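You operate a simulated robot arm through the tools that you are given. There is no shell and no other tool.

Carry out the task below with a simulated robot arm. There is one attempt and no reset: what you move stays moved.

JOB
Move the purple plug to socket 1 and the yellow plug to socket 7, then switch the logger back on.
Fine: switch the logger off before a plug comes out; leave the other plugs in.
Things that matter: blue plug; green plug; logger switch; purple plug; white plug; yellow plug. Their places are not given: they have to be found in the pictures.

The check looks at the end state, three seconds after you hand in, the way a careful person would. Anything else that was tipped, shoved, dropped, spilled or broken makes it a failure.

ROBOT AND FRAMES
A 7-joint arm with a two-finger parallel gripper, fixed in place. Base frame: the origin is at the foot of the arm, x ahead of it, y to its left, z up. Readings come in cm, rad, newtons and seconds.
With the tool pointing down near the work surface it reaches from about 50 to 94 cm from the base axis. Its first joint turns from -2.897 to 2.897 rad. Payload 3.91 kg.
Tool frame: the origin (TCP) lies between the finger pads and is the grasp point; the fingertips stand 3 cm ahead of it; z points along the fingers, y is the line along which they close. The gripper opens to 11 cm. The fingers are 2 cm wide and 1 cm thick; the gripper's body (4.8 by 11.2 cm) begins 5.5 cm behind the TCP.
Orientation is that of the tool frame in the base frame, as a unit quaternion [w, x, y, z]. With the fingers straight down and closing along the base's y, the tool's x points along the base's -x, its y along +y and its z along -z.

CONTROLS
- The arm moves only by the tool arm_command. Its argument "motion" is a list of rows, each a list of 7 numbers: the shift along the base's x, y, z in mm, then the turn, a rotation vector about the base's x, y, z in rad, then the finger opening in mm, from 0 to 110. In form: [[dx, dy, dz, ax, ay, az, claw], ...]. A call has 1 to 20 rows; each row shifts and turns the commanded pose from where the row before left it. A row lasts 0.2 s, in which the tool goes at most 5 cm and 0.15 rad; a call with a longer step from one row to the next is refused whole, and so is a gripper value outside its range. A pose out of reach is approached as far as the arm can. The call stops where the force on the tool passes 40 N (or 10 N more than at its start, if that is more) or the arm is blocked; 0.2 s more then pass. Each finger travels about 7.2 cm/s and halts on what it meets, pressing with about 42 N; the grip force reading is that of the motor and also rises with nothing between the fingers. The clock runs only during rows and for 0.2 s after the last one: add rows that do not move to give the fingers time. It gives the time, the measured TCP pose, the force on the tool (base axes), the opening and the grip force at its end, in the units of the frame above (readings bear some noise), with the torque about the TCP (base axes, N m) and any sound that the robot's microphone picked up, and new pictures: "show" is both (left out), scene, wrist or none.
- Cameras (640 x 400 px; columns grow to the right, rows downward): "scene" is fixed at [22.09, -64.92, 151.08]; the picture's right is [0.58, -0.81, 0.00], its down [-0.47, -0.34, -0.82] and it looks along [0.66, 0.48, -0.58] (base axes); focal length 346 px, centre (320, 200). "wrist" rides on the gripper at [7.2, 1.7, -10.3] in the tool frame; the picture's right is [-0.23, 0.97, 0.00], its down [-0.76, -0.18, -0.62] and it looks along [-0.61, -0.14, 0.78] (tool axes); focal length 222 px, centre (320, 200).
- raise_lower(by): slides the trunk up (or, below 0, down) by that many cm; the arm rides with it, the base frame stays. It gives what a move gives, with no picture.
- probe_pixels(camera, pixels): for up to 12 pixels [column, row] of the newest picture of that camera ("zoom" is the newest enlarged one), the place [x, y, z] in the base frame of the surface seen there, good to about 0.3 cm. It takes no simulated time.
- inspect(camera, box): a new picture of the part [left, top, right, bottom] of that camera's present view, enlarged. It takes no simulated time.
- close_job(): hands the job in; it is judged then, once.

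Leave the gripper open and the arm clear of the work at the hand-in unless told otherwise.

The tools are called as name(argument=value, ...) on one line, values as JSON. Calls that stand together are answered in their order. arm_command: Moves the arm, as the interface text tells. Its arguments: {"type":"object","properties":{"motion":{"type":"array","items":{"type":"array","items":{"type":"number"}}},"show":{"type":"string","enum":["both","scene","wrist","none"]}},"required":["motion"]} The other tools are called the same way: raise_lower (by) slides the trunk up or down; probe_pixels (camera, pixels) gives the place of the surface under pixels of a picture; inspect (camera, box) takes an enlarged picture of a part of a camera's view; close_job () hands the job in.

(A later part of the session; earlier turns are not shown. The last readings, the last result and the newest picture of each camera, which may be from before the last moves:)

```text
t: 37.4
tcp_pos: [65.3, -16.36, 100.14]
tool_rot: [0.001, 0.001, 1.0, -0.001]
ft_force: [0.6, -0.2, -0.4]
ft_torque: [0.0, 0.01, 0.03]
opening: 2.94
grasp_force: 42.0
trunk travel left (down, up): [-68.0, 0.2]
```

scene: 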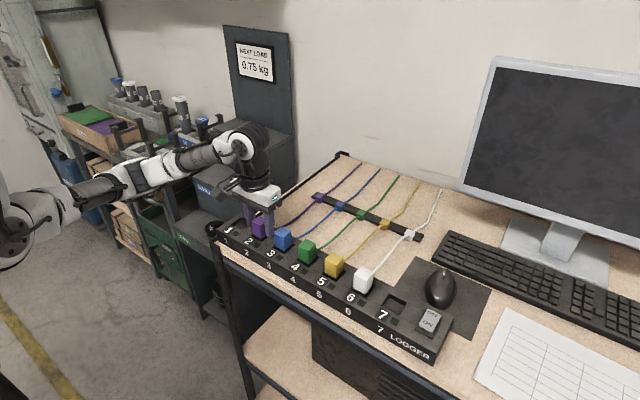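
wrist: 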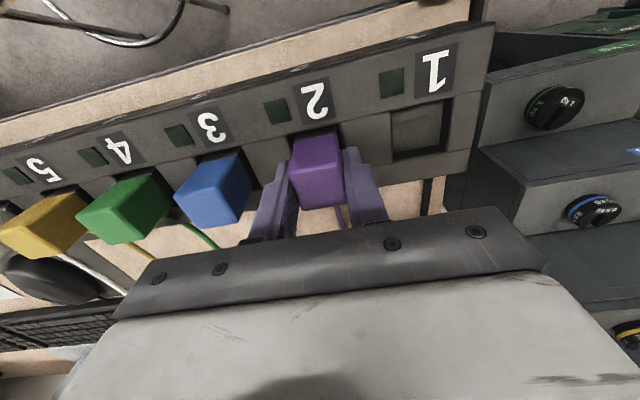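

Gripped at 2.94 cm opening with 42 N and no side load. I'll pull straight up slowly.

arm_command(motion=[[0, 0, 3, 0, 0, 0, 10], [0, 0, 5, 0, 0, 0, 10], [0, 0, 7, 0, 0, 0, 10], [0, 0, 10, 0, 0, 0, 10], [0, 0, 10, 0, 0, 0, 10], [0, 0, 10, 0, 0, 0, 10], [0, 0, 0, 0, 0, 0, 10]], show="both")

```text
t: 39.0
tcp_pos: [65.42, -16.46, 104.58]
tool_rot: [0.001, 0.001, 1.0, -0.001]
ft_force: [0.2, -0.5, -0.3]
ft_torque: [-0.01, 0.02, 0.0]
opening: 2.93
grasp_force: 42.2
trunk travel left (down, up): [-68.0, 0.2]
```

scene: 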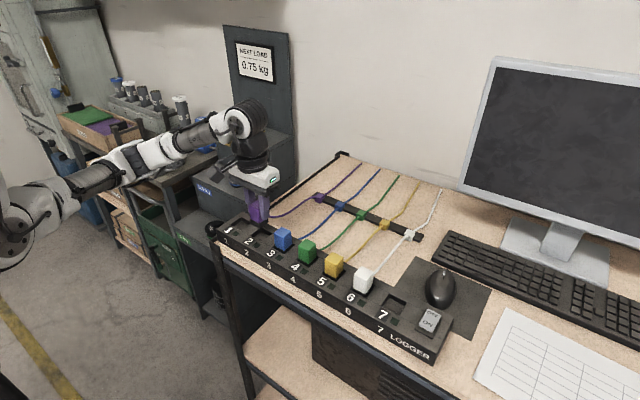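
wrist: 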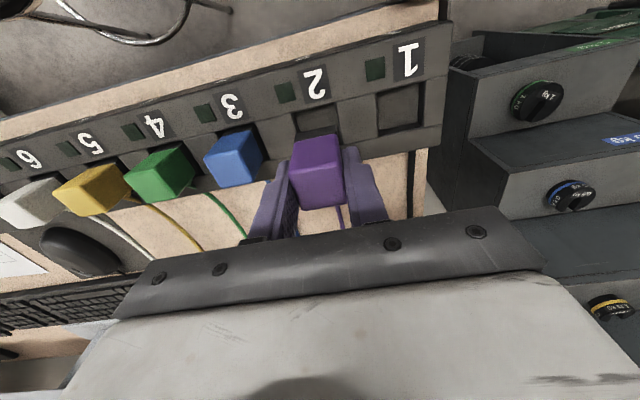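

The plug is out. I'll check in a zoom how far its bottom is above the strip.

inspect(camera="scene", box=[215, 165, 315, 245])

inspect(camera="wrist", box=[250, 30, 450, 230])

```text
5.00 times, centred on (265, 205) of scene
```

zoom: 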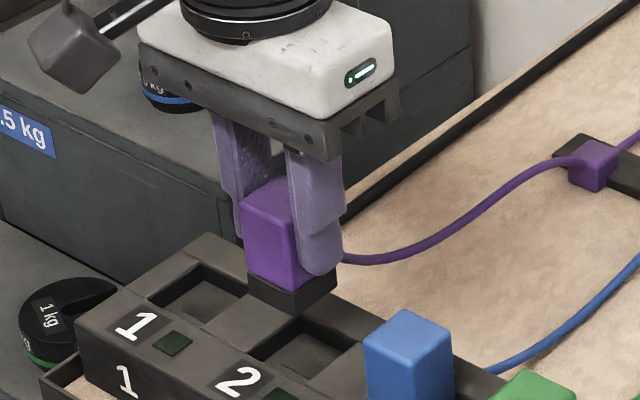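

```text
2.00 times, centred on (350, 130) of wrist
```

zoom: 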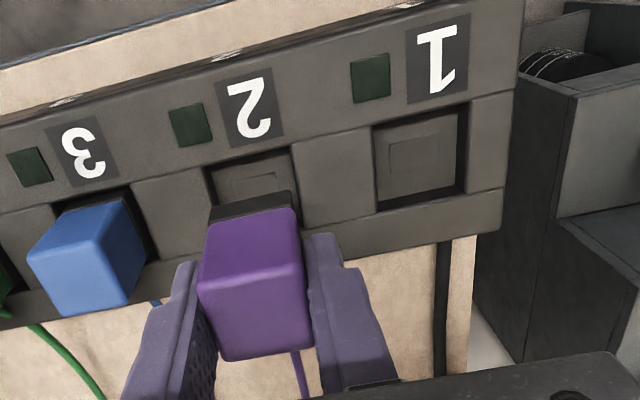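

The plug has a black base block and hangs about 3 cm clear of the strip. I'll move +70 mm in y to above socket 1.

arm_command(motion=[[0, 0, 5, 0, 0, 0, 10], [0, 15, 0, 0, 0, 0, 10], [0, 20, 0, 0, 0, 0, 10], [0, 20, 0, 0, 0, 0, 10], [0, 15, 0, 0, 0, 0, 10], [0, 0, 0, 0, 0, 0, 10], [0, 0, 0, 0, 0, 0, 10]], show="both")

inspect(camera="scene", box=[195, 165, 295, 245])

inspect(camera="wrist", box=[250, 30, 450, 230])

```text
t: 40.6
tcp_pos: [65.21, -9.39, 105.12]
tool_rot: [0.0, 0.002, 1.0, -0.001]
ft_force: [0.7, -0.7, -0.4]
ft_torque: [-0.02, 0.01, 0.04]
opening: 2.92
grasp_force: 41.9
trunk travel left (down, up): [-68.0, 0.2]
```

scene: 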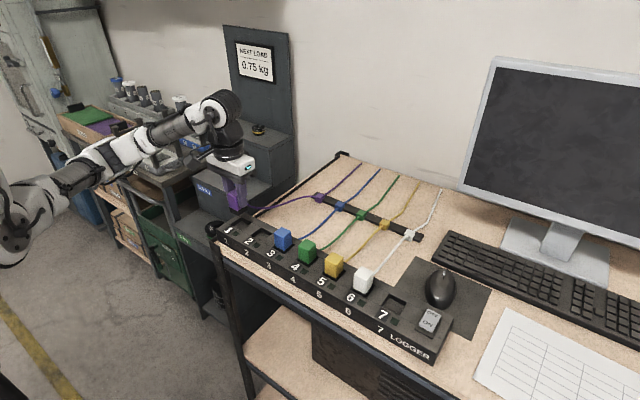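
wrist: 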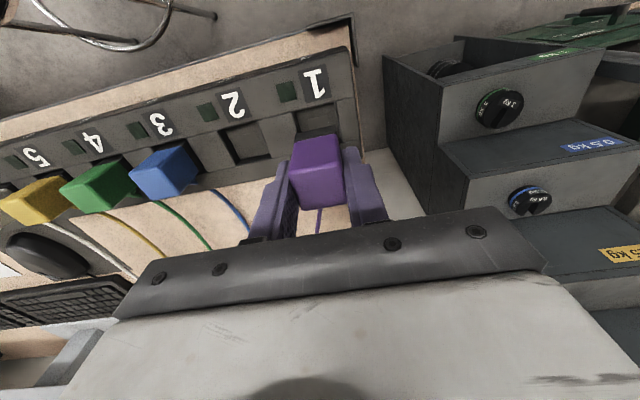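

```text
5.00 times, centred on (245, 205) of scene
```

zoom: 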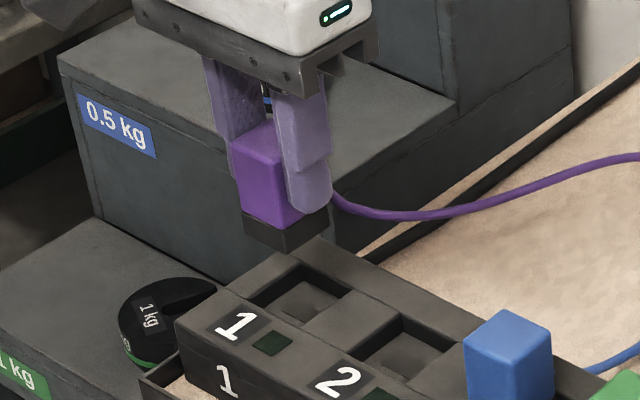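

```text
2.00 times, centred on (350, 130) of wrist
```

zoom: 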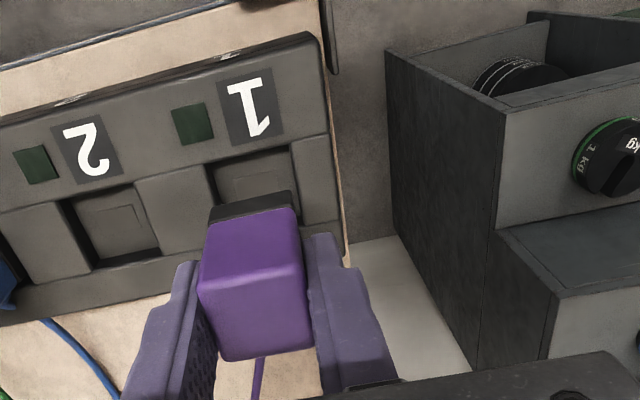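

The plug is over socket 1 and measured TCP moved 7.02 cm in y. I'll lower quickly to just above the recess, then slowly in, watching the force.

arm_command(motion=[[0, 0, -10, 0, 0, 0, 10], [0, 0, -10, 0, 0, 0, 10], [0, 0, -5, 0, 0, 0, 10], [0, 0, -3, 0, 0, 0, 10], [0, 0, -3, 0, 0, 0, 10], [0, 0, 0, 0, 0, 0, 10]], show="both")

inspect(camera="scene", box=[195, 175, 295, 255])

inspect(camera="wrist", box=[250, 30, 450, 230])

```text
t: 42.0
tcp_pos: [65.24, -9.42, 101.95]
tool_rot: [0.001, 0.001, 1.0, -0.001]
ft_force: [0.3, 0.2, -0.7]
ft_torque: [-0.02, 0.03, 0.04]
opening: 2.93
grasp_force: 42.4
trunk travel left (down, up): [-68.0, 0.2]
```

scene: 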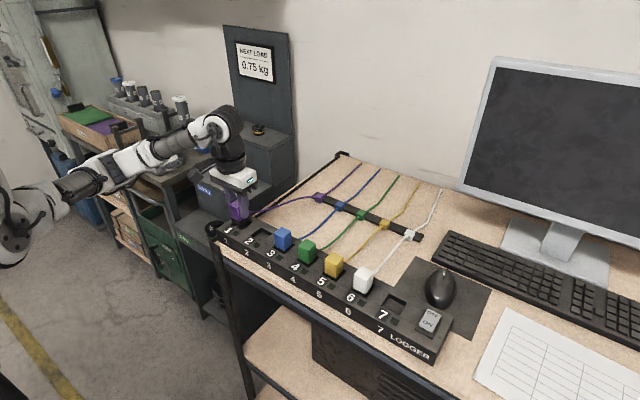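
wrist: 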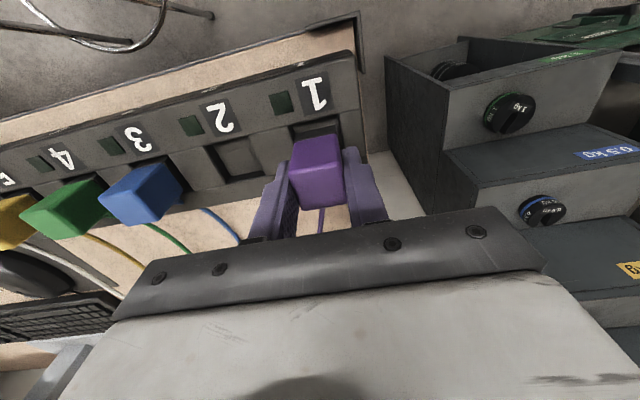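

```text
5.00 times, centred on (245, 215) of scene
```

zoom: 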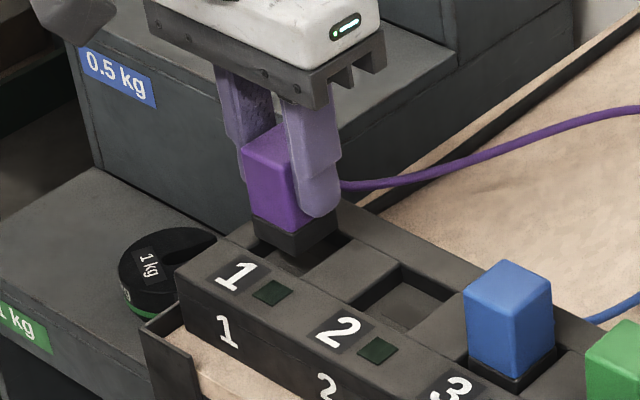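

```text
2.00 times, centred on (350, 130) of wrist
```

zoom: 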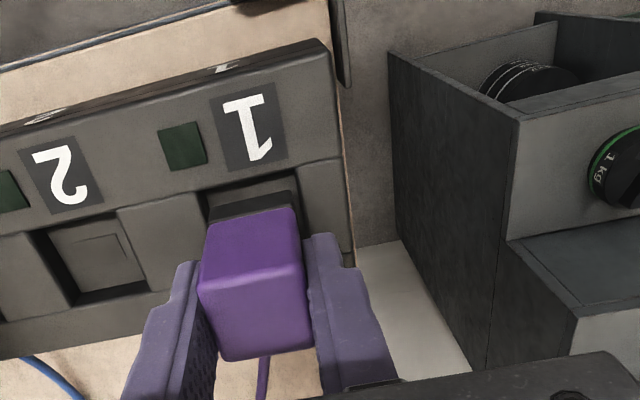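

No contact force and alignment looks good. I'll push down slowly to the original seated height (TCP z≈100.1).

arm_command(motion=[[0, 0, -3, 0, 0, 0, 10], [0, 0, -3, 0, 0, 0, 10], [0, 0, -3, 0, 0, 0, 10], [0, 0, -3, 0, 0, 0, 10], [0, 0, -3, 0, 0, 0, 10], [0, 0, -3, 0, 0, 0, 10], [0, 0, 0, 0, 0, 0, 10]], show="both")

inspect(camera="scene", box=[195, 175, 295, 255])

inspect(camera="wrist", box=[250, 30, 450, 230])

```text
t: 43.6
tcp_pos: [65.38, -9.48, 100.08]
tool_rot: [0.0, 0.0, 1.0, -0.001]
ft_force: [-0.6, 0.4, -0.7]
ft_torque: [0.0, 0.0, -0.02]
opening: 2.93
grasp_force: 42.2
trunk travel left (down, up): [-68.0, 0.2]
```

scene: 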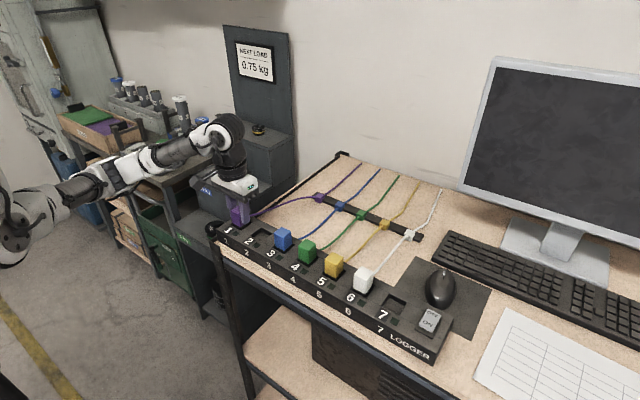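
wrist: 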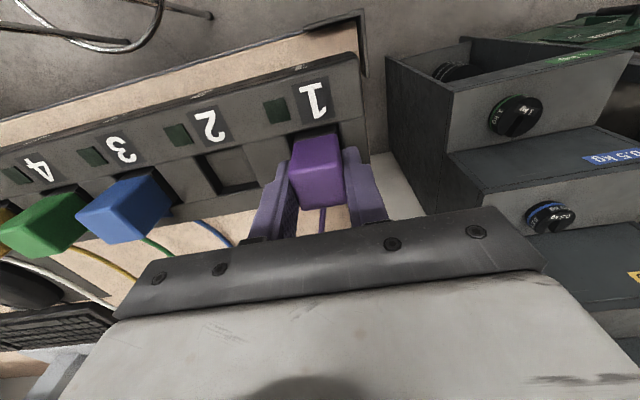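

```text
5.00 times, centred on (245, 215) of scene
```

zoom: 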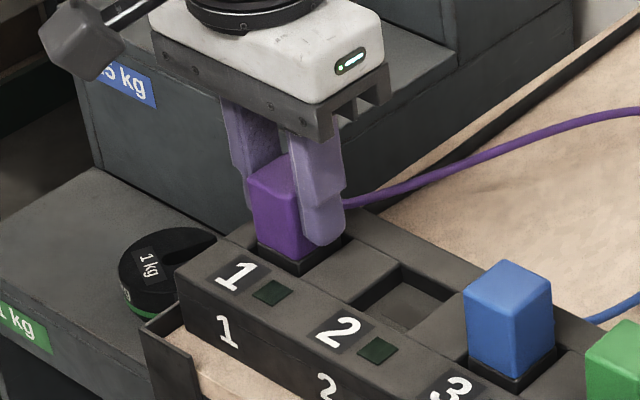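

```text
2.00 times, centred on (350, 130) of wrist
```

zoom: 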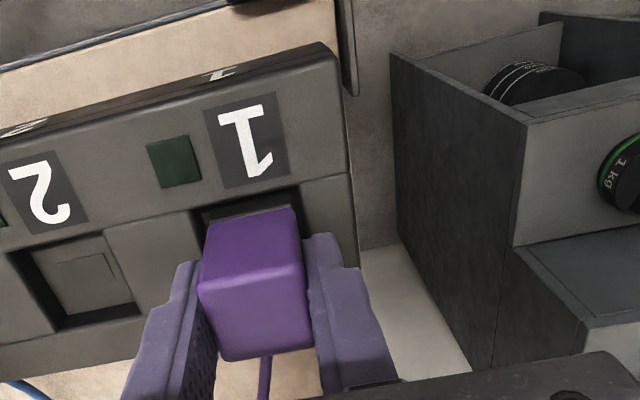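

The height matches the original seat and there's no force yet. I'll press down in 1 mm steps until I feel the socket floor.

arm_command(motion=[[0, 0, -1, 0, 0, 0, 10], [0, 0, -1, 0, 0, 0, 10], [0, 0, 0, 0, 0, 0, 10]], show="none")

```text
t: 44.4
tcp_pos: [65.25, -9.36, 100.0]
tool_rot: [0.002, 0.001, 1.0, -0.001]
ft_force: [1.9, 0.9, 13.1]
ft_torque: [0.09, -0.03, -0.03]
opening: 2.9
grasp_force: 42.0
trunk travel left (down, up): [-68.0, 0.2]
```

13 N upward reaction, so the plug is on the socket floor. I'll open the fingers to 50 mm and lift straight up.

arm_command(motion=[[0, 0, 0, 0, 0, 0, 30], [0, 0, 0, 0, 0, 0, 50], [0, 0, 0, 0, 0, 0, 50], [0, 0, 10, 0, 0, 0, 50], [0, 0, 20, 0, 0, 0, 50], [0, 0, 25, 0, 0, 0, 50], [0, 0, 25, 0, 0, 0, 50], [0, 0, 0, 0, 0, 0, 50]], show="both")

inspect(camera="scene", box=[205, 185, 345, 295])

inspect(camera="wrist", box=[240, 30, 440, 230])

```text
t: 46.2
tcp_pos: [65.34, -9.32, 107.98]
tool_rot: [0.001, 0.0, 1.0, 0.0]
ft_force: [-0.1, 0.6, -0.1]
ft_torque: [-0.05, 0.0, 0.0]
opening: 5.0
grasp_force: 0.1
trunk travel left (down, up): [-68.0, 0.2]
```

scene: 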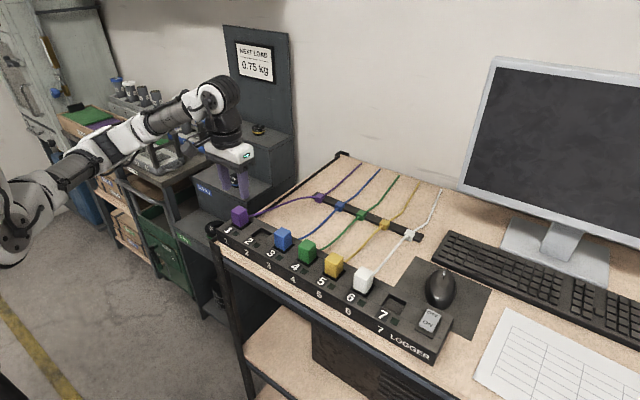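
wrist: 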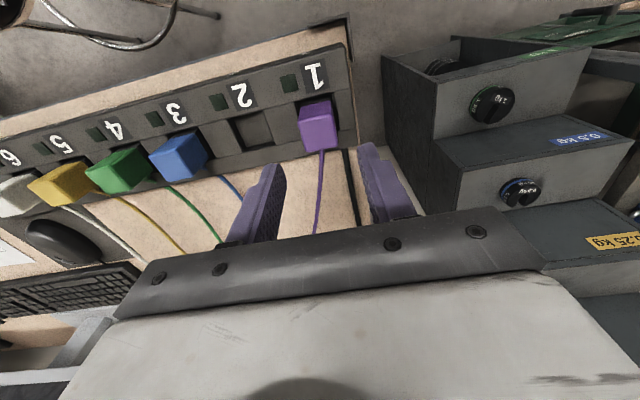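

```text
3.64 times, centred on (275, 240) of scene
```

zoom: 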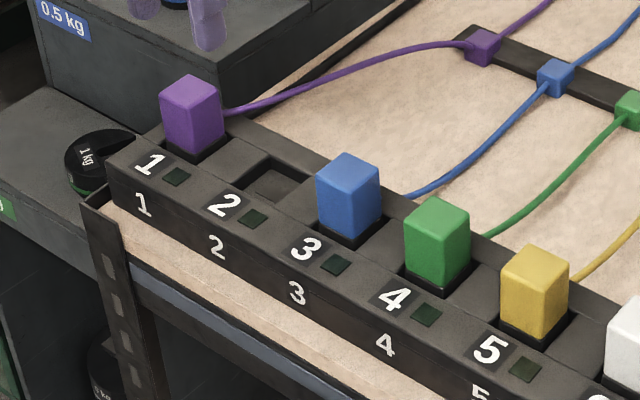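

```text
2.00 times, centred on (340, 130) of wrist
```

zoom: 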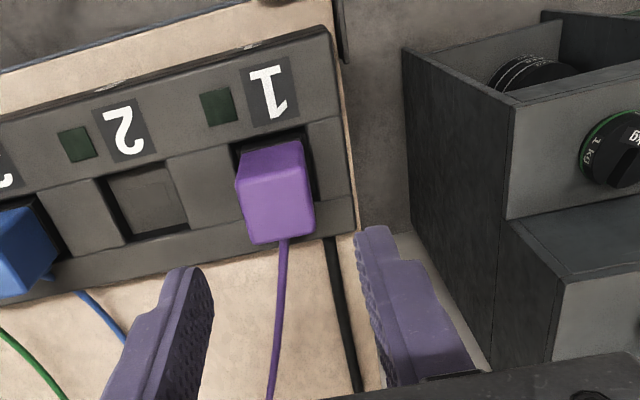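

Purple sits upright in socket 1. I'll verify its top height against the other plugs.

probe_pixels(camera="scene", pixels=[[239, 211], [238, 214], [284, 234], [307, 246], [334, 260], [241, 212]])

probe_pixels(camera="wrist", pixels=[[318, 130], [310, 122], [326, 140], [178, 158]])

```text
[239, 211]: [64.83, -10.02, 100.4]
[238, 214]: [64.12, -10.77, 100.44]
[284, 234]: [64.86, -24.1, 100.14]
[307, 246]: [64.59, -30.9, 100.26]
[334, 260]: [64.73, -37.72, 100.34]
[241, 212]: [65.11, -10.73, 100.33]
```

```text
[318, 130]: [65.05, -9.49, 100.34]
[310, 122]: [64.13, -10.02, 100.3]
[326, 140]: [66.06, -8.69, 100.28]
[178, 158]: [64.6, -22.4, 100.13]
```

Purple is at the same height as the others (≈100.3), so it's fully seated. Now I'll move −280 mm in y at z≈108 to above the yellow plug in socket 5.

arm_command(motion=[[0, -25, 0, 0, 0, 0, 50], [0, -35, 0, 0, 0, 0, 50], [0, -40, 0, 0, 0, 0, 50], [0, -40, 0, 0, 0, 0, 50], [0, -40, 0, 0, 0, 0, 50], [0, -40, 0, 0, 0, 0, 50], [0, -35, 0, 0, 0, 0, 50], [0, -25, 0, 0, 0, 0, 50], [0, 0, 0, 0, 0, 0, 50], [0, 0, 0, 0, 0, 0, 50]], show="both")

inspect(camera="wrist", box=[240, 30, 440, 230])

```text
t: 48.4
tcp_pos: [65.35, -37.43, 107.95]
tool_rot: [0.0, 0.0, 1.0, -0.001]
ft_force: [-0.7, -0.8, 0.3]
ft_torque: [0.0, 0.02, 0.02]
opening: 5.02
grasp_force: 0.1
trunk travel left (down, up): [-68.0, 0.2]
```

scene: 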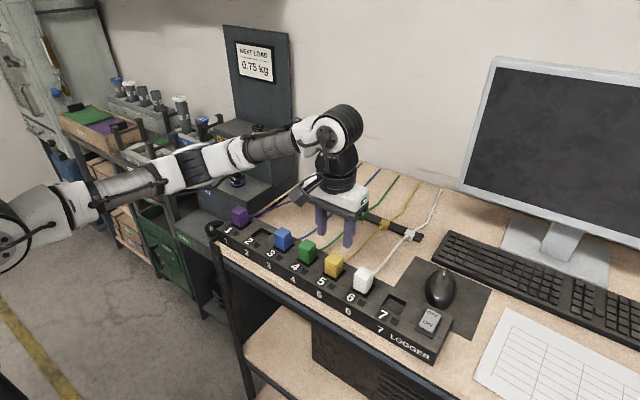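
wrist: 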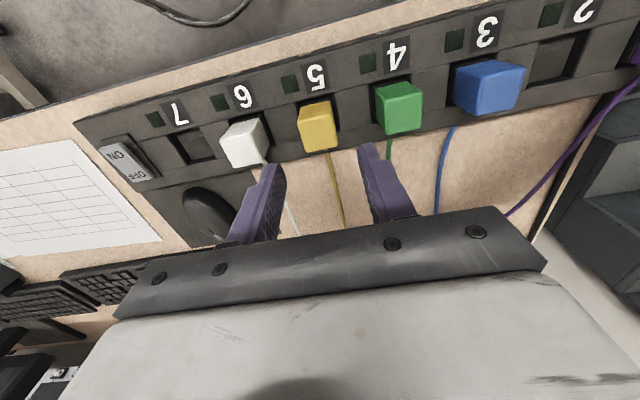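

```text
2.00 times, centred on (340, 130) of wrist
```

zoom: 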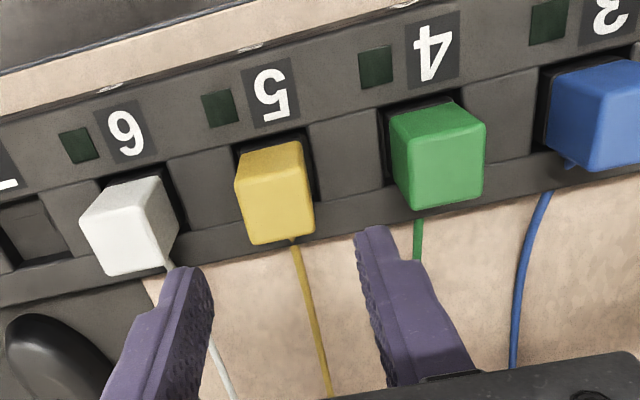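

Yellow appears at the same place in the view that purple did, so the alignment repeats. I'll descend 78 mm to TCP z≈100.1.

arm_command(motion=[[0, 0, -15, 0, 0, 0, 50], [0, 0, -20, 0, 0, 0, 50], [0, 0, -18, 0, 0, 0, 50], [0, 0, -15, 0, 0, 0, 50], [0, 0, -10, 0, 0, 0, 50], [0, 0, 0, 0, 0, 0, 50]], show="both")

inspect(camera="wrist", box=[240, 50, 440, 250])

inspect(camera="scene", box=[280, 205, 400, 305])

```text
t: 49.8
tcp_pos: [65.28, -37.43, 100.01]
tool_rot: [0.001, 0.001, 1.0, -0.001]
ft_force: [0.5, 0.1, -0.8]
ft_torque: [0.0, 0.01, 0.02]
opening: 5.02
grasp_force: 0.0
trunk travel left (down, up): [-68.0, 0.2]
```

scene: 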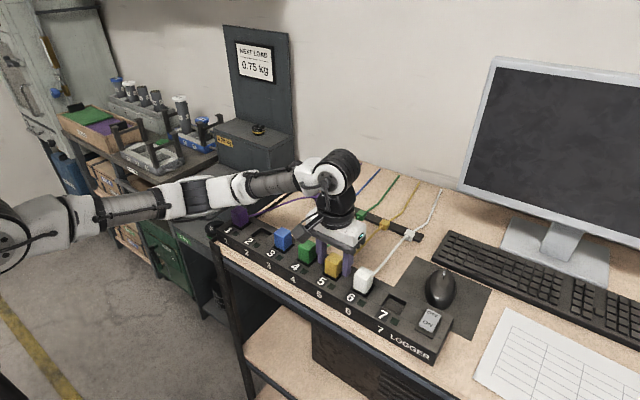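
wrist: 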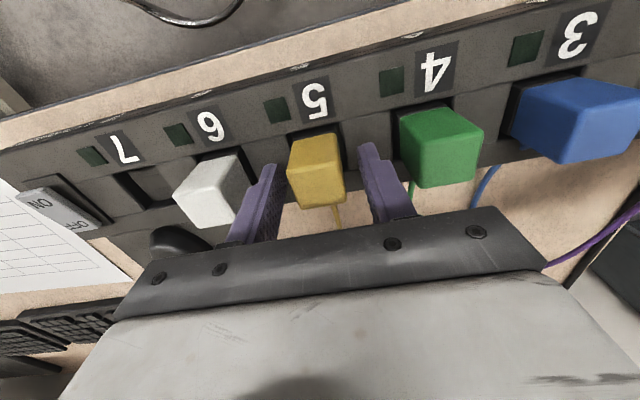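

```text
2.00 times, centred on (340, 150) of wrist
```

zoom: 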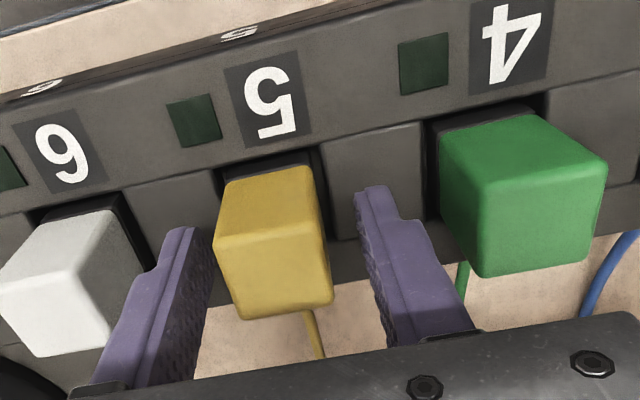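

```text
4.00 times, centred on (340, 255) of scene
```

zoom: 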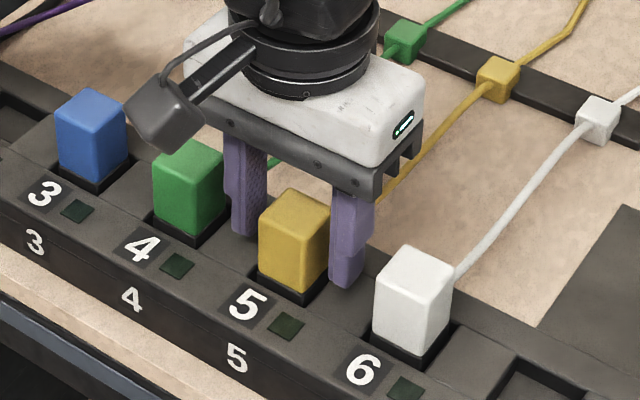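

The fingers straddle yellow and clear green and white, with no force. I'll close and then pull straight up slowly.

arm_command(motion=[[0, 0, 0, 0, 0, 0, 35], [0, 0, 0, 0, 0, 0, 10], [0, 0, 0, 0, 0, 0, 10], [0, 0, 0, 0, 0, 0, 10], [0, 0, 0, 0, 0, 0, 10]], show="none")

```text
t: 51.0
tcp_pos: [65.44, -37.47, 100.07]
tool_rot: [0.0, 0.0, 1.0, -0.001]
ft_force: [-0.7, 0.3, 0.4]
ft_torque: [0.0, 0.02, 0.0]
opening: 2.93
grasp_force: 42.2
trunk travel left (down, up): [-68.0, 0.2]
```

Gripped at 2.93 cm. I'll lift to z≈109.5 so the plug's base clears the white plug top (100.4) by about 3.5 cm.

arm_command(motion=[[0, 0, 3, 0, 0, 0, 10], [0, 0, 5, 0, 0, 0, 10], [0, 0, 7, 0, 0, 0, 10], [0, 0, 10, 0, 0, 0, 10], [0, 0, 15, 0, 0, 0, 10], [0, 0, 15, 0, 0, 0, 10], [0, 0, 20, 0, 0, 0, 10], [0, 0, 19, 0, 0, 0, 10], [0, 0, 0, 0, 0, 0, 10]], show="both")

inspect(camera="scene", box=[280, 185, 440, 305])

```text
t: 53.0
tcp_pos: [65.31, -37.49, 109.56]
tool_rot: [0.001, 0.001, 1.0, -0.001]
ft_force: [0.1, -0.5, -0.3]
ft_torque: [0.03, -0.01, -0.01]
opening: 2.92
grasp_force: 41.4
trunk travel left (down, up): [-68.0, 0.2]
```

scene: 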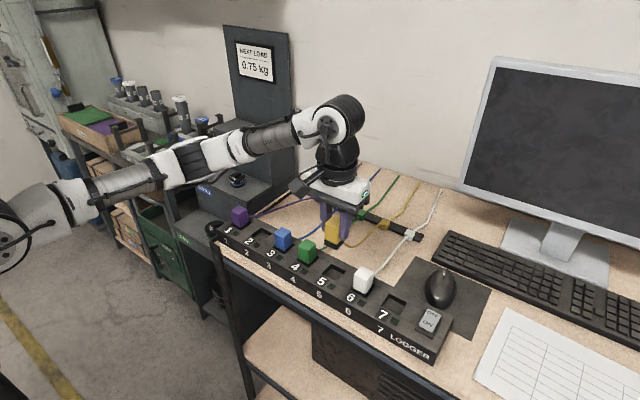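
wrist: 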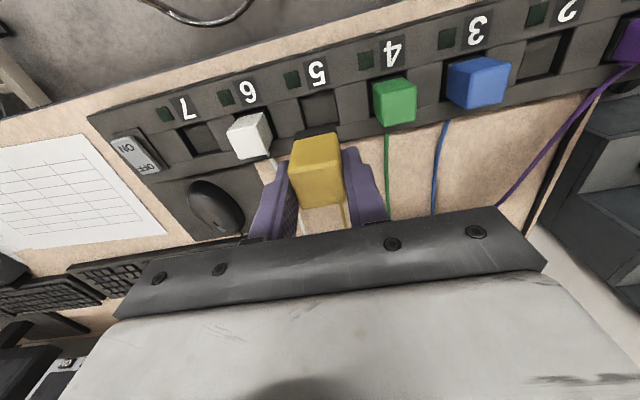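

```text
3.33 times, centred on (360, 245) of scene
```

zoom: 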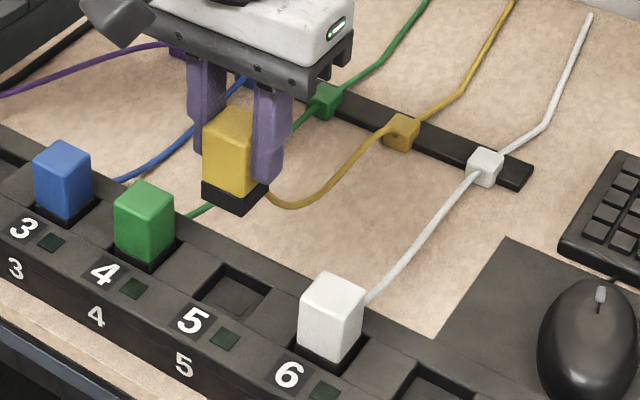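

Yellow is out and high. I'll move −140 mm in y over the white plug to above socket 7.

arm_command(motion=[[0, -10, 0, 0, 0, 0, 10], [0, -20, 0, 0, 0, 0, 10], [0, -25, 0, 0, 0, 0, 10], [0, -25, 0, 0, 0, 0, 10], [0, -25, 0, 0, 0, 0, 10], [0, -20, 0, 0, 0, 0, 10], [0, -15, 0, 0, 0, 0, 10], [0, 0, 0, 0, 0, 0, 10], [0, 0, 0, 0, 0, 0, 10]], show="both")

inspect(camera="scene", box=[310, 205, 470, 325])

inspect(camera="wrist", box=[240, 30, 440, 230])

```text
t: 55.0
tcp_pos: [65.2, -51.46, 109.43]
tool_rot: [0.0, 0.001, 1.0, -0.001]
ft_force: [-0.2, -0.4, -1.0]
ft_torque: [0.0, 0.02, 0.02]
opening: 2.94
grasp_force: 41.8
trunk travel left (down, up): [-68.0, 0.2]
```

scene: 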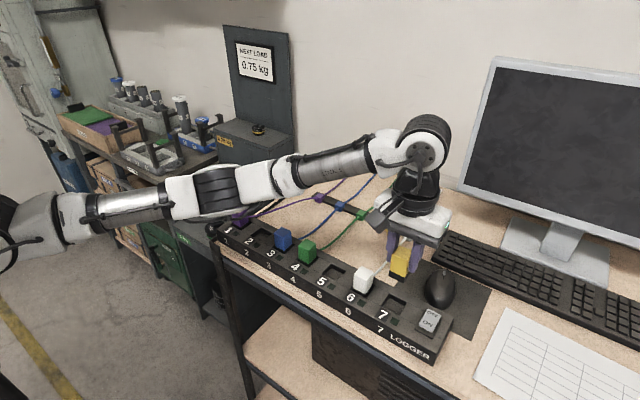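
wrist: 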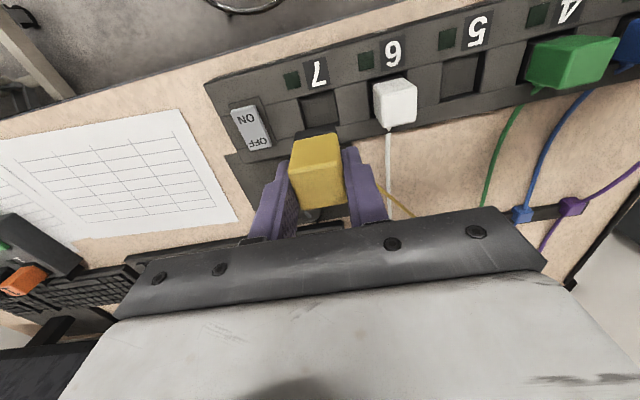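

```text
3.33 times, centred on (390, 265) of scene
```

zoom: 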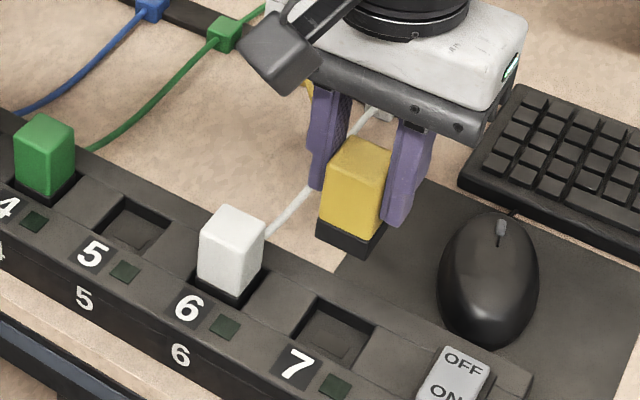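

```text
2.00 times, centred on (340, 130) of wrist
```

zoom: 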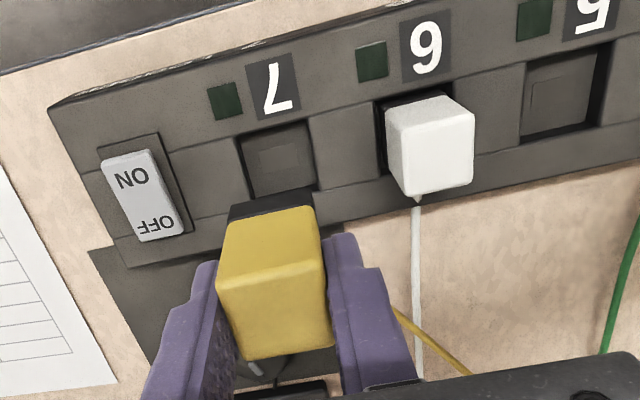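

No reach problem, and the TCP is at (65.2, −51.46, 109.4), 14.0 cm from where it gripped. I'll lower to z≈102 just above the recess, then check.

arm_command(motion=[[0, 0, -15, 0, 0, 0, 10], [0, 0, -15, 0, 0, 0, 10], [0, 0, -15, 0, 0, 0, 10], [0, 0, -12, 0, 0, 0, 10], [0, 0, -8, 0, 0, 0, 10], [0, 0, -5, 0, 0, 0, 10], [0, 0, -4, 0, 0, 0, 10], [0, 0, 0, 0, 0, 0, 10]], show="both")

inspect(camera="scene", box=[330, 225, 450, 315])

inspect(camera="wrist", box=[240, 30, 440, 230])

```text
t: 56.8
tcp_pos: [65.18, -51.33, 102.15]
tool_rot: [0.001, 0.001, 1.0, -0.001]
ft_force: [-0.1, 0.6, -1.3]
ft_torque: [-0.01, -0.01, 0.01]
opening: 2.93
grasp_force: 42.2
trunk travel left (down, up): [-68.0, 0.2]
```

scene: 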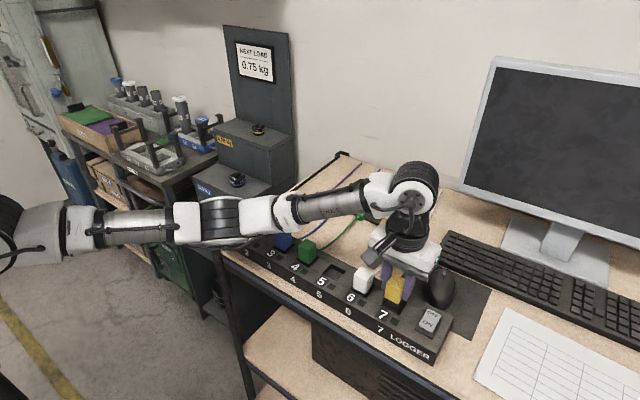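
wrist: 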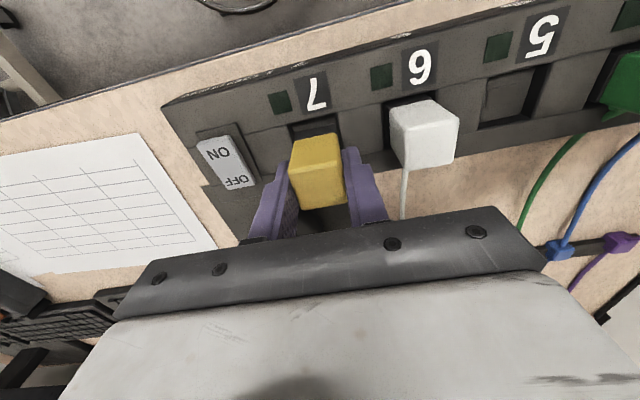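

```text
4.44 times, centred on (390, 270) of scene
```

zoom: 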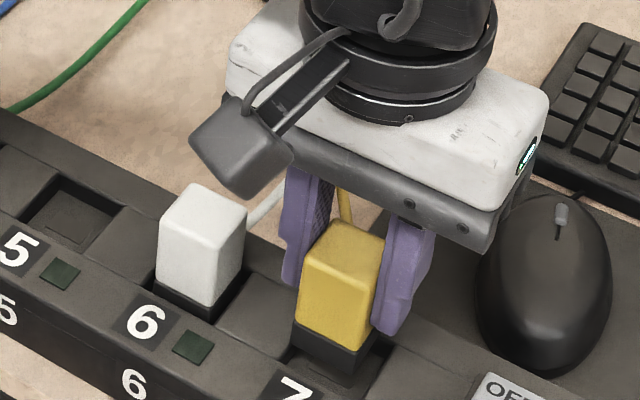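

```text
2.00 times, centred on (340, 130) of wrist
```

zoom: 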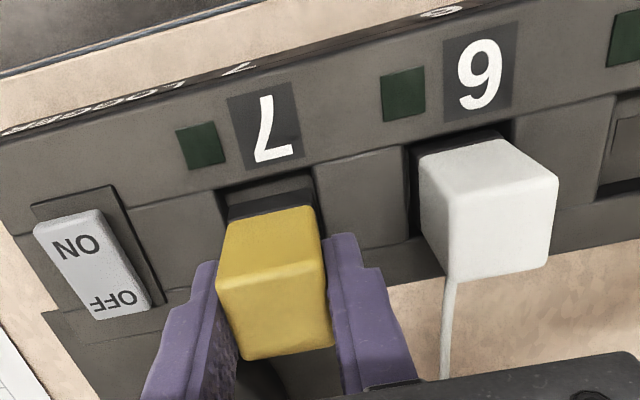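

The base block is aligned over the recess. I'll lower slowly to the seated height and press lightly.

arm_command(motion=[[0, 0, -3, 0, 0, 0, 10], [0, 0, -3, 0, 0, 0, 10], [0, 0, -3, 0, 0, 0, 10], [0, 0, -3, 0, 0, 0, 10], [0, 0, -3, 0, 0, 0, 10], [0, 0, -3, 0, 0, 0, 10], [0, 0, 0, 0, 0, 0, 10]], show="wrist")

inspect(camera="scene", box=[330, 225, 450, 315])

```text
t: 58.4
tcp_pos: [65.47, -51.26, 100.32]
tool_rot: [0.001, 0.001, 1.0, -0.001]
ft_force: [0.1, -0.1, -0.3]
ft_torque: [0.02, 0.04, -0.05]
opening: 2.94
grasp_force: 42.4
trunk travel left (down, up): [-68.0, 0.2]
```

wrist: 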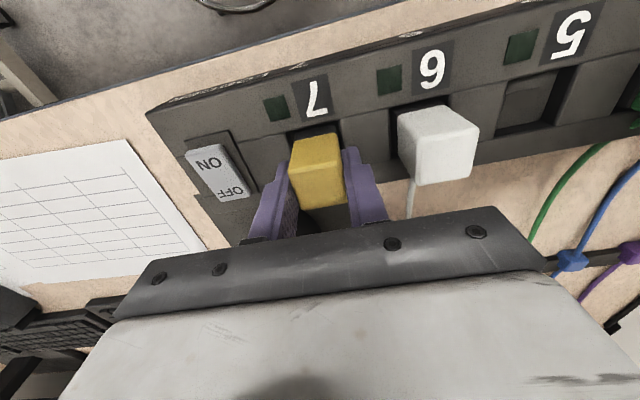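

```text
4.44 times, centred on (390, 270) of scene
```

zoom: 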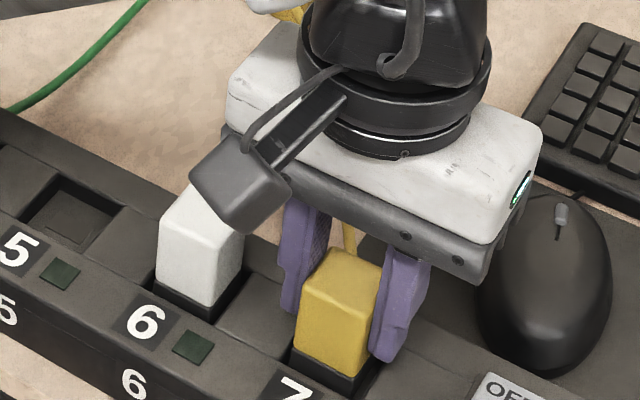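

z≈100.3 with no force yet. I'll press on in 1 mm steps until floor contact.

arm_command(motion=[[0, 0, -1, 0, 0, 0, 10], [0, 0, -1, 0, 0, 0, 10], [0, 0, -1, 0, 0, 0, 10], [0, 0, 0, 0, 0, 0, 10]], show="none")

```text
t: 59.4
tcp_pos: [65.38, -51.32, 100.15]
tool_rot: [0.001, 0.001, 1.0, -0.001]
ft_force: [0.8, 0.8, -0.3]
ft_torque: [-0.02, 0.03, -0.01]
opening: 2.91
grasp_force: 42.1
trunk travel left (down, up): [-68.0, 0.2]
```

Still no contact at 100.15. Another 2 mm.

arm_command(motion=[[0, 0, -1, 0, 0, 0, 10], [0, 0, -1, 0, 0, 0, 10], [0, 0, 0, 0, 0, 0, 10]], show="none")

```text
t: 60.2
tcp_pos: [65.36, -51.35, 100.05]
tool_rot: [0.002, 0.001, 1.0, -0.002]
ft_force: [3.8, -1.3, 10.6]
ft_torque: [0.07, -0.1, -0.03]
opening: 2.91
grasp_force: 41.8
trunk travel left (down, up): [-68.0, 0.2]
```

10.6 N reaction at the same height purple seated, so yellow is home. I'll open to 50 mm and lift straight up.

arm_command(motion=[[0, 0, 0, 0, 0, 0, 30], [0, 0, 0, 0, 0, 0, 50], [0, 0, 0, 0, 0, 0, 50], [0, 0, 10, 0, 0, 0, 50], [0, 0, 20, 0, 0, 0, 50], [0, 0, 25, 0, 0, 0, 50], [0, 0, 15, 0, 0, 0, 50], [0, 0, 0, 0, 0, 0, 50]], show="both")

inspect(camera="scene", box=[320, 225, 460, 325])

inspect(camera="wrist", box=[200, 30, 400, 230])

```text
t: 62.0
tcp_pos: [65.27, -51.35, 106.7]
tool_rot: [0.001, 0.002, 1.0, 0.0]
ft_force: [0.3, 0.8, -1.0]
ft_torque: [0.03, -0.01, -0.01]
opening: 5.03
grasp_force: 0.0
trunk travel left (down, up): [-68.0, 0.2]
```

scene: 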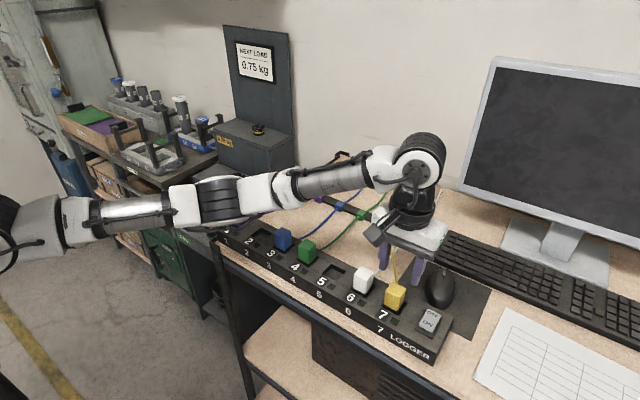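
wrist: 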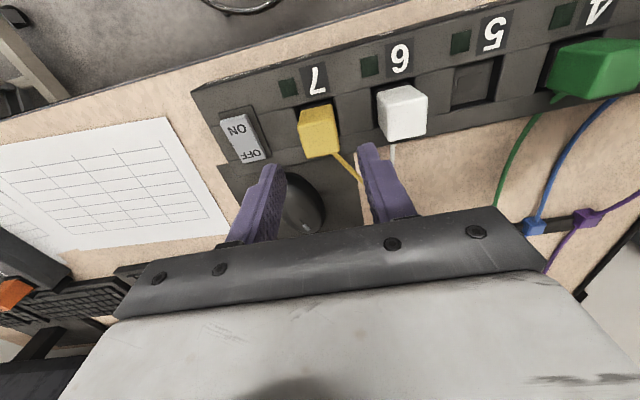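

```text
4.00 times, centred on (390, 275) of scene
```

zoom: 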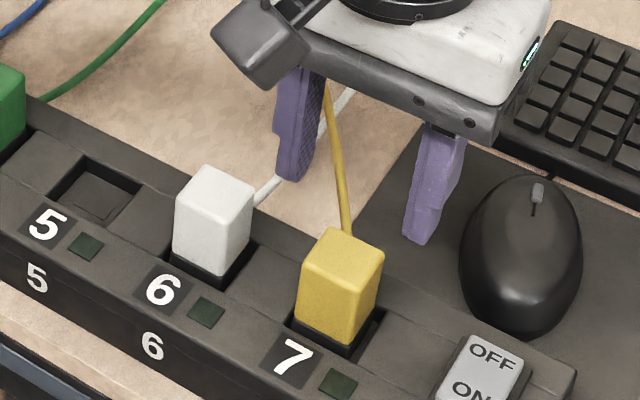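

```text
2.00 times, centred on (300, 130) of wrist
```

zoom: 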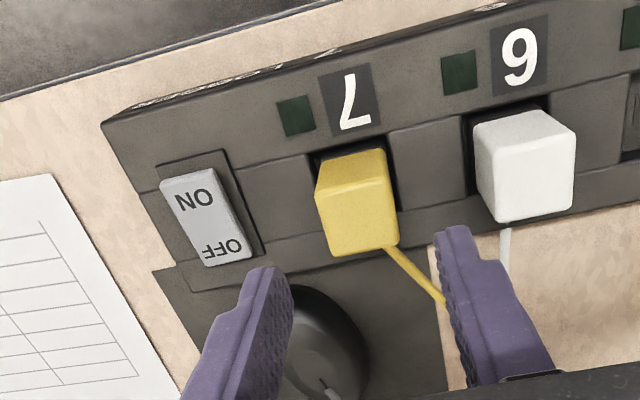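

Yellow is upright in socket 7. Next I'll close the fingers and move to above the ON end of the rocker, target (63.2, −58.6, 104.5), staying low and inside reach.

probe_pixels(camera="scene", pixels=[[395, 290], [397, 292], [363, 272], [363, 276]])

arm_command(motion=[[0, 0, 0, 0, 0, 0, 25], [0, 0, 0, 0, 0, 0, 0], [-5, -12, 0, 0, 0, 0, 0], [-5, -15, -2, 0, 0, 0, 0], [-4, -16, -5, 0, 0, 0, 0], [-4, -16, -7, 0, 0, 0, 0], [-3, -13.5, -8, 0, 0, 0, 0], [0, 0, 0, 0, 0, 0, 0]], show="both")

```text
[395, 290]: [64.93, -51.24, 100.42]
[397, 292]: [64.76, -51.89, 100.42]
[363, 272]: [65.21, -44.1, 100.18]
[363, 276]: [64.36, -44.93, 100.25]
```

```text
t: 63.8
tcp_pos: [63.34, -58.69, 104.54]
tool_rot: [0.0, 0.001, 1.0, 0.0]
ft_force: [0.0, -0.1, -0.5]
ft_torque: [-0.02, -0.04, 0.02]
opening: 0.0
grasp_force: 37.8
trunk travel left (down, up): [-68.0, 0.2]
```

scene: 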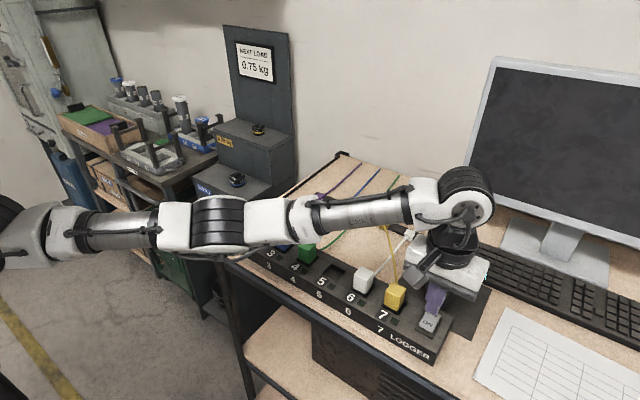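
wrist: 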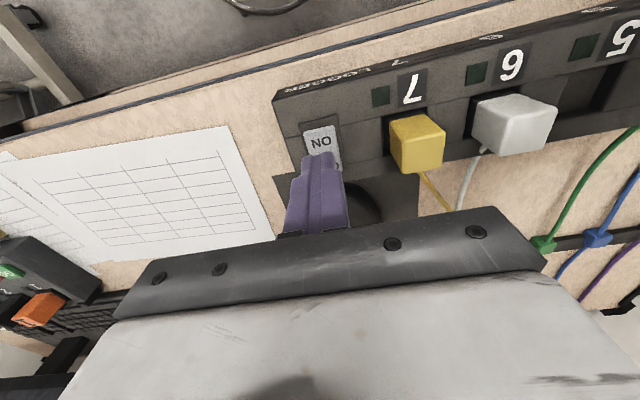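

Yellow top reads 100.4, the same as the others. The fingers are over the ON end without reach warnings, so I'll press down slowly.

arm_command(motion=[[-2, 0, -10, 0, 0, 0, 0], [0, 0, -10, 0, 0, 0, 0], [0, 0, -8, 0, 0, 0, 0], [0, 0, -5, 0, 0, 0, 0], [0, 0, -4, 0, 0, 0, 0], [0, 0, -3, 0, 0, 0, 0], [0, 0, 0, 0, 0, 0, 0]], show="both")

```text
t: 65.4
tcp_pos: [63.04, -58.7, 100.66]
tool_rot: [0.001, 0.0, 1.0, -0.001]
ft_force: [-0.5, -1.2, 1.1]
ft_torque: [-0.01, -0.02, -0.03]
opening: 0.0
grasp_force: 37.7
trunk travel left (down, up): [-68.0, 0.2]
```

scene: 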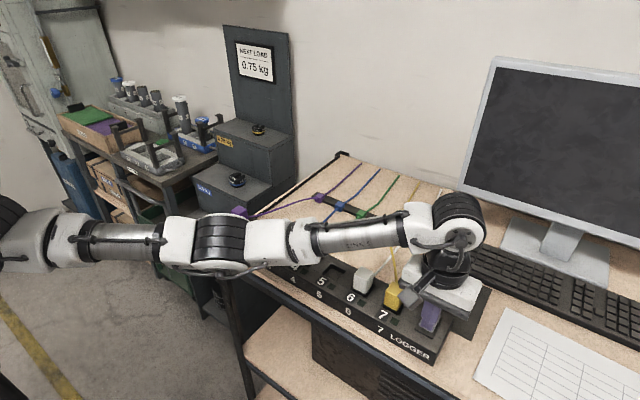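
wrist: 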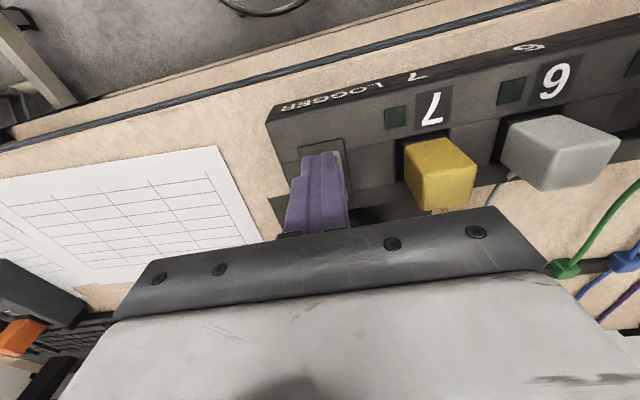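

Just touching (1 N) and the LEDs are still dark. I'll press a few more millimetres.

arm_command(motion=[[0, 0, -2, 0, 0, 0, 0], [0, 0, -2, 0, 0, 0, 0], [0, 0, 0, 0, 0, 0, 0]], show="both")

```text
t: 66.2
tcp_pos: [63.02, -58.53, 100.28]
tool_rot: [0.001, 0.0, 1.0, -0.001]
ft_force: [1.3, 0.2, 2.8]
ft_torque: [0.01, -0.03, 0.01]
opening: 0.01
grasp_force: 38.4
trunk travel left (down, up): [-68.0, 0.2]
```

scene: 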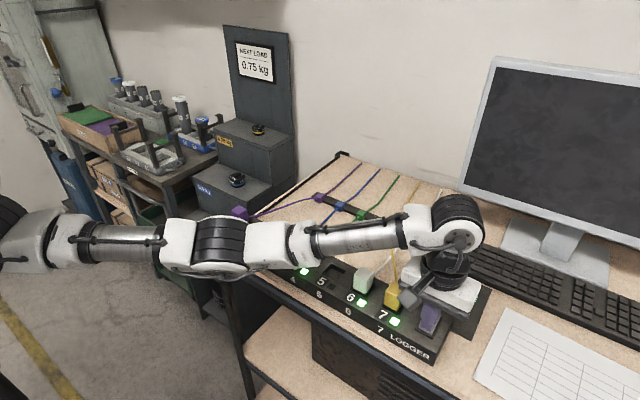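
wrist: 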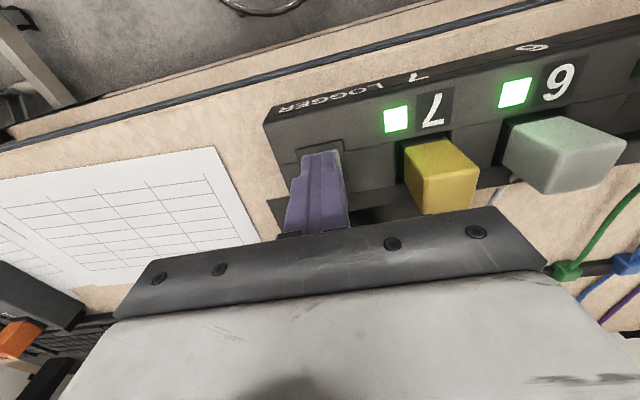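

The LEDs for 7, 6 and 4 are green again. I'll lift off, retract inward and up, and open the gripper clear of the work.

arm_command(motion=[[0, 0, 8, 0, 0, 0, 0], [0, 0, 14, 0, 0, 0, 0], [0, 0, 14, 0, 0, 0, 0], [-8, 5, 8, 0, 0, 0, 0], [-12, 8, 8, 0, 0, 0, 0], [-15, 10, 10, 0, 0, 0, 0], [-20, 12, 12, 0, 0, 0, 0], [-25, 15, 15, 0, 0, 0, 20], [-25, 15, 20, 0, 0, 0, 50], [-25, 10, 20, 0, 0, 0, 80], [-25, 10, 20, 0, 0, 0, 80], [0, 0, 0, 0, 0, 0, 80]], show="both")

inspect(camera="scene", box=[210, 180, 470, 370])

```text
t: 68.8
tcp_pos: [47.64, -50.17, 115.26]
tool_rot: [0.001, 0.001, 1.0, -0.001]
ft_force: [0.8, -0.6, 0.7]
ft_torque: [0.03, -0.02, -0.02]
opening: 8.0
grasp_force: 0.1
trunk travel left (down, up): [-68.0, 0.2]
```

scene: 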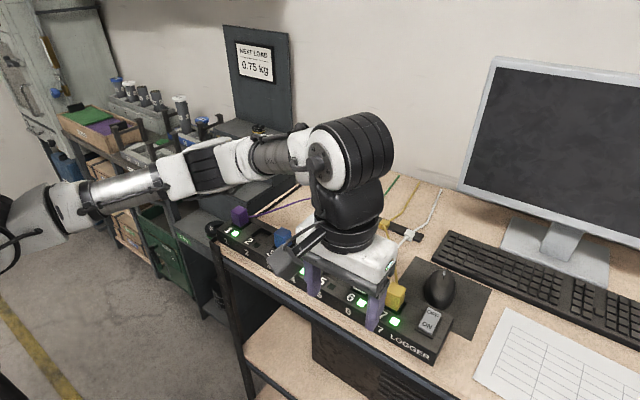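
wrist: 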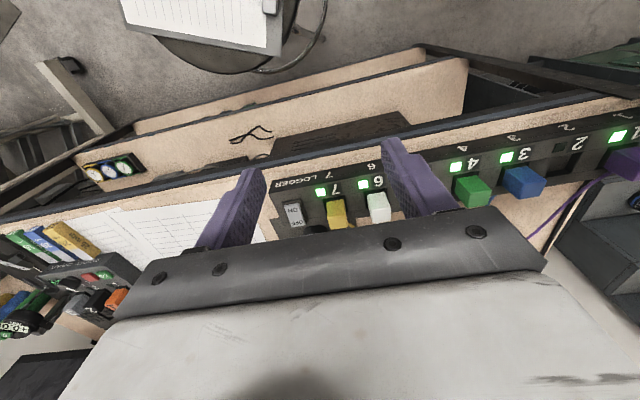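

```text
2.11 times, centred on (340, 275) of scene
```

zoom: 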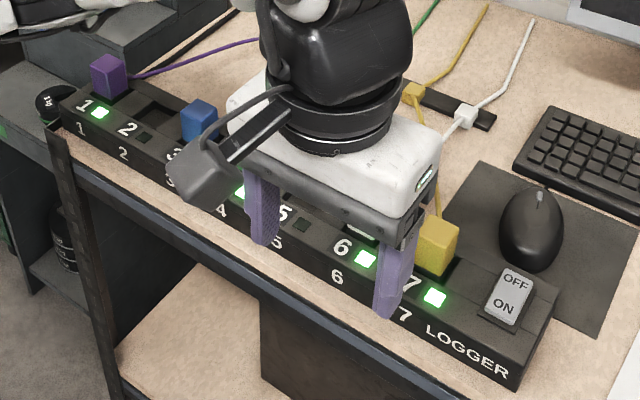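

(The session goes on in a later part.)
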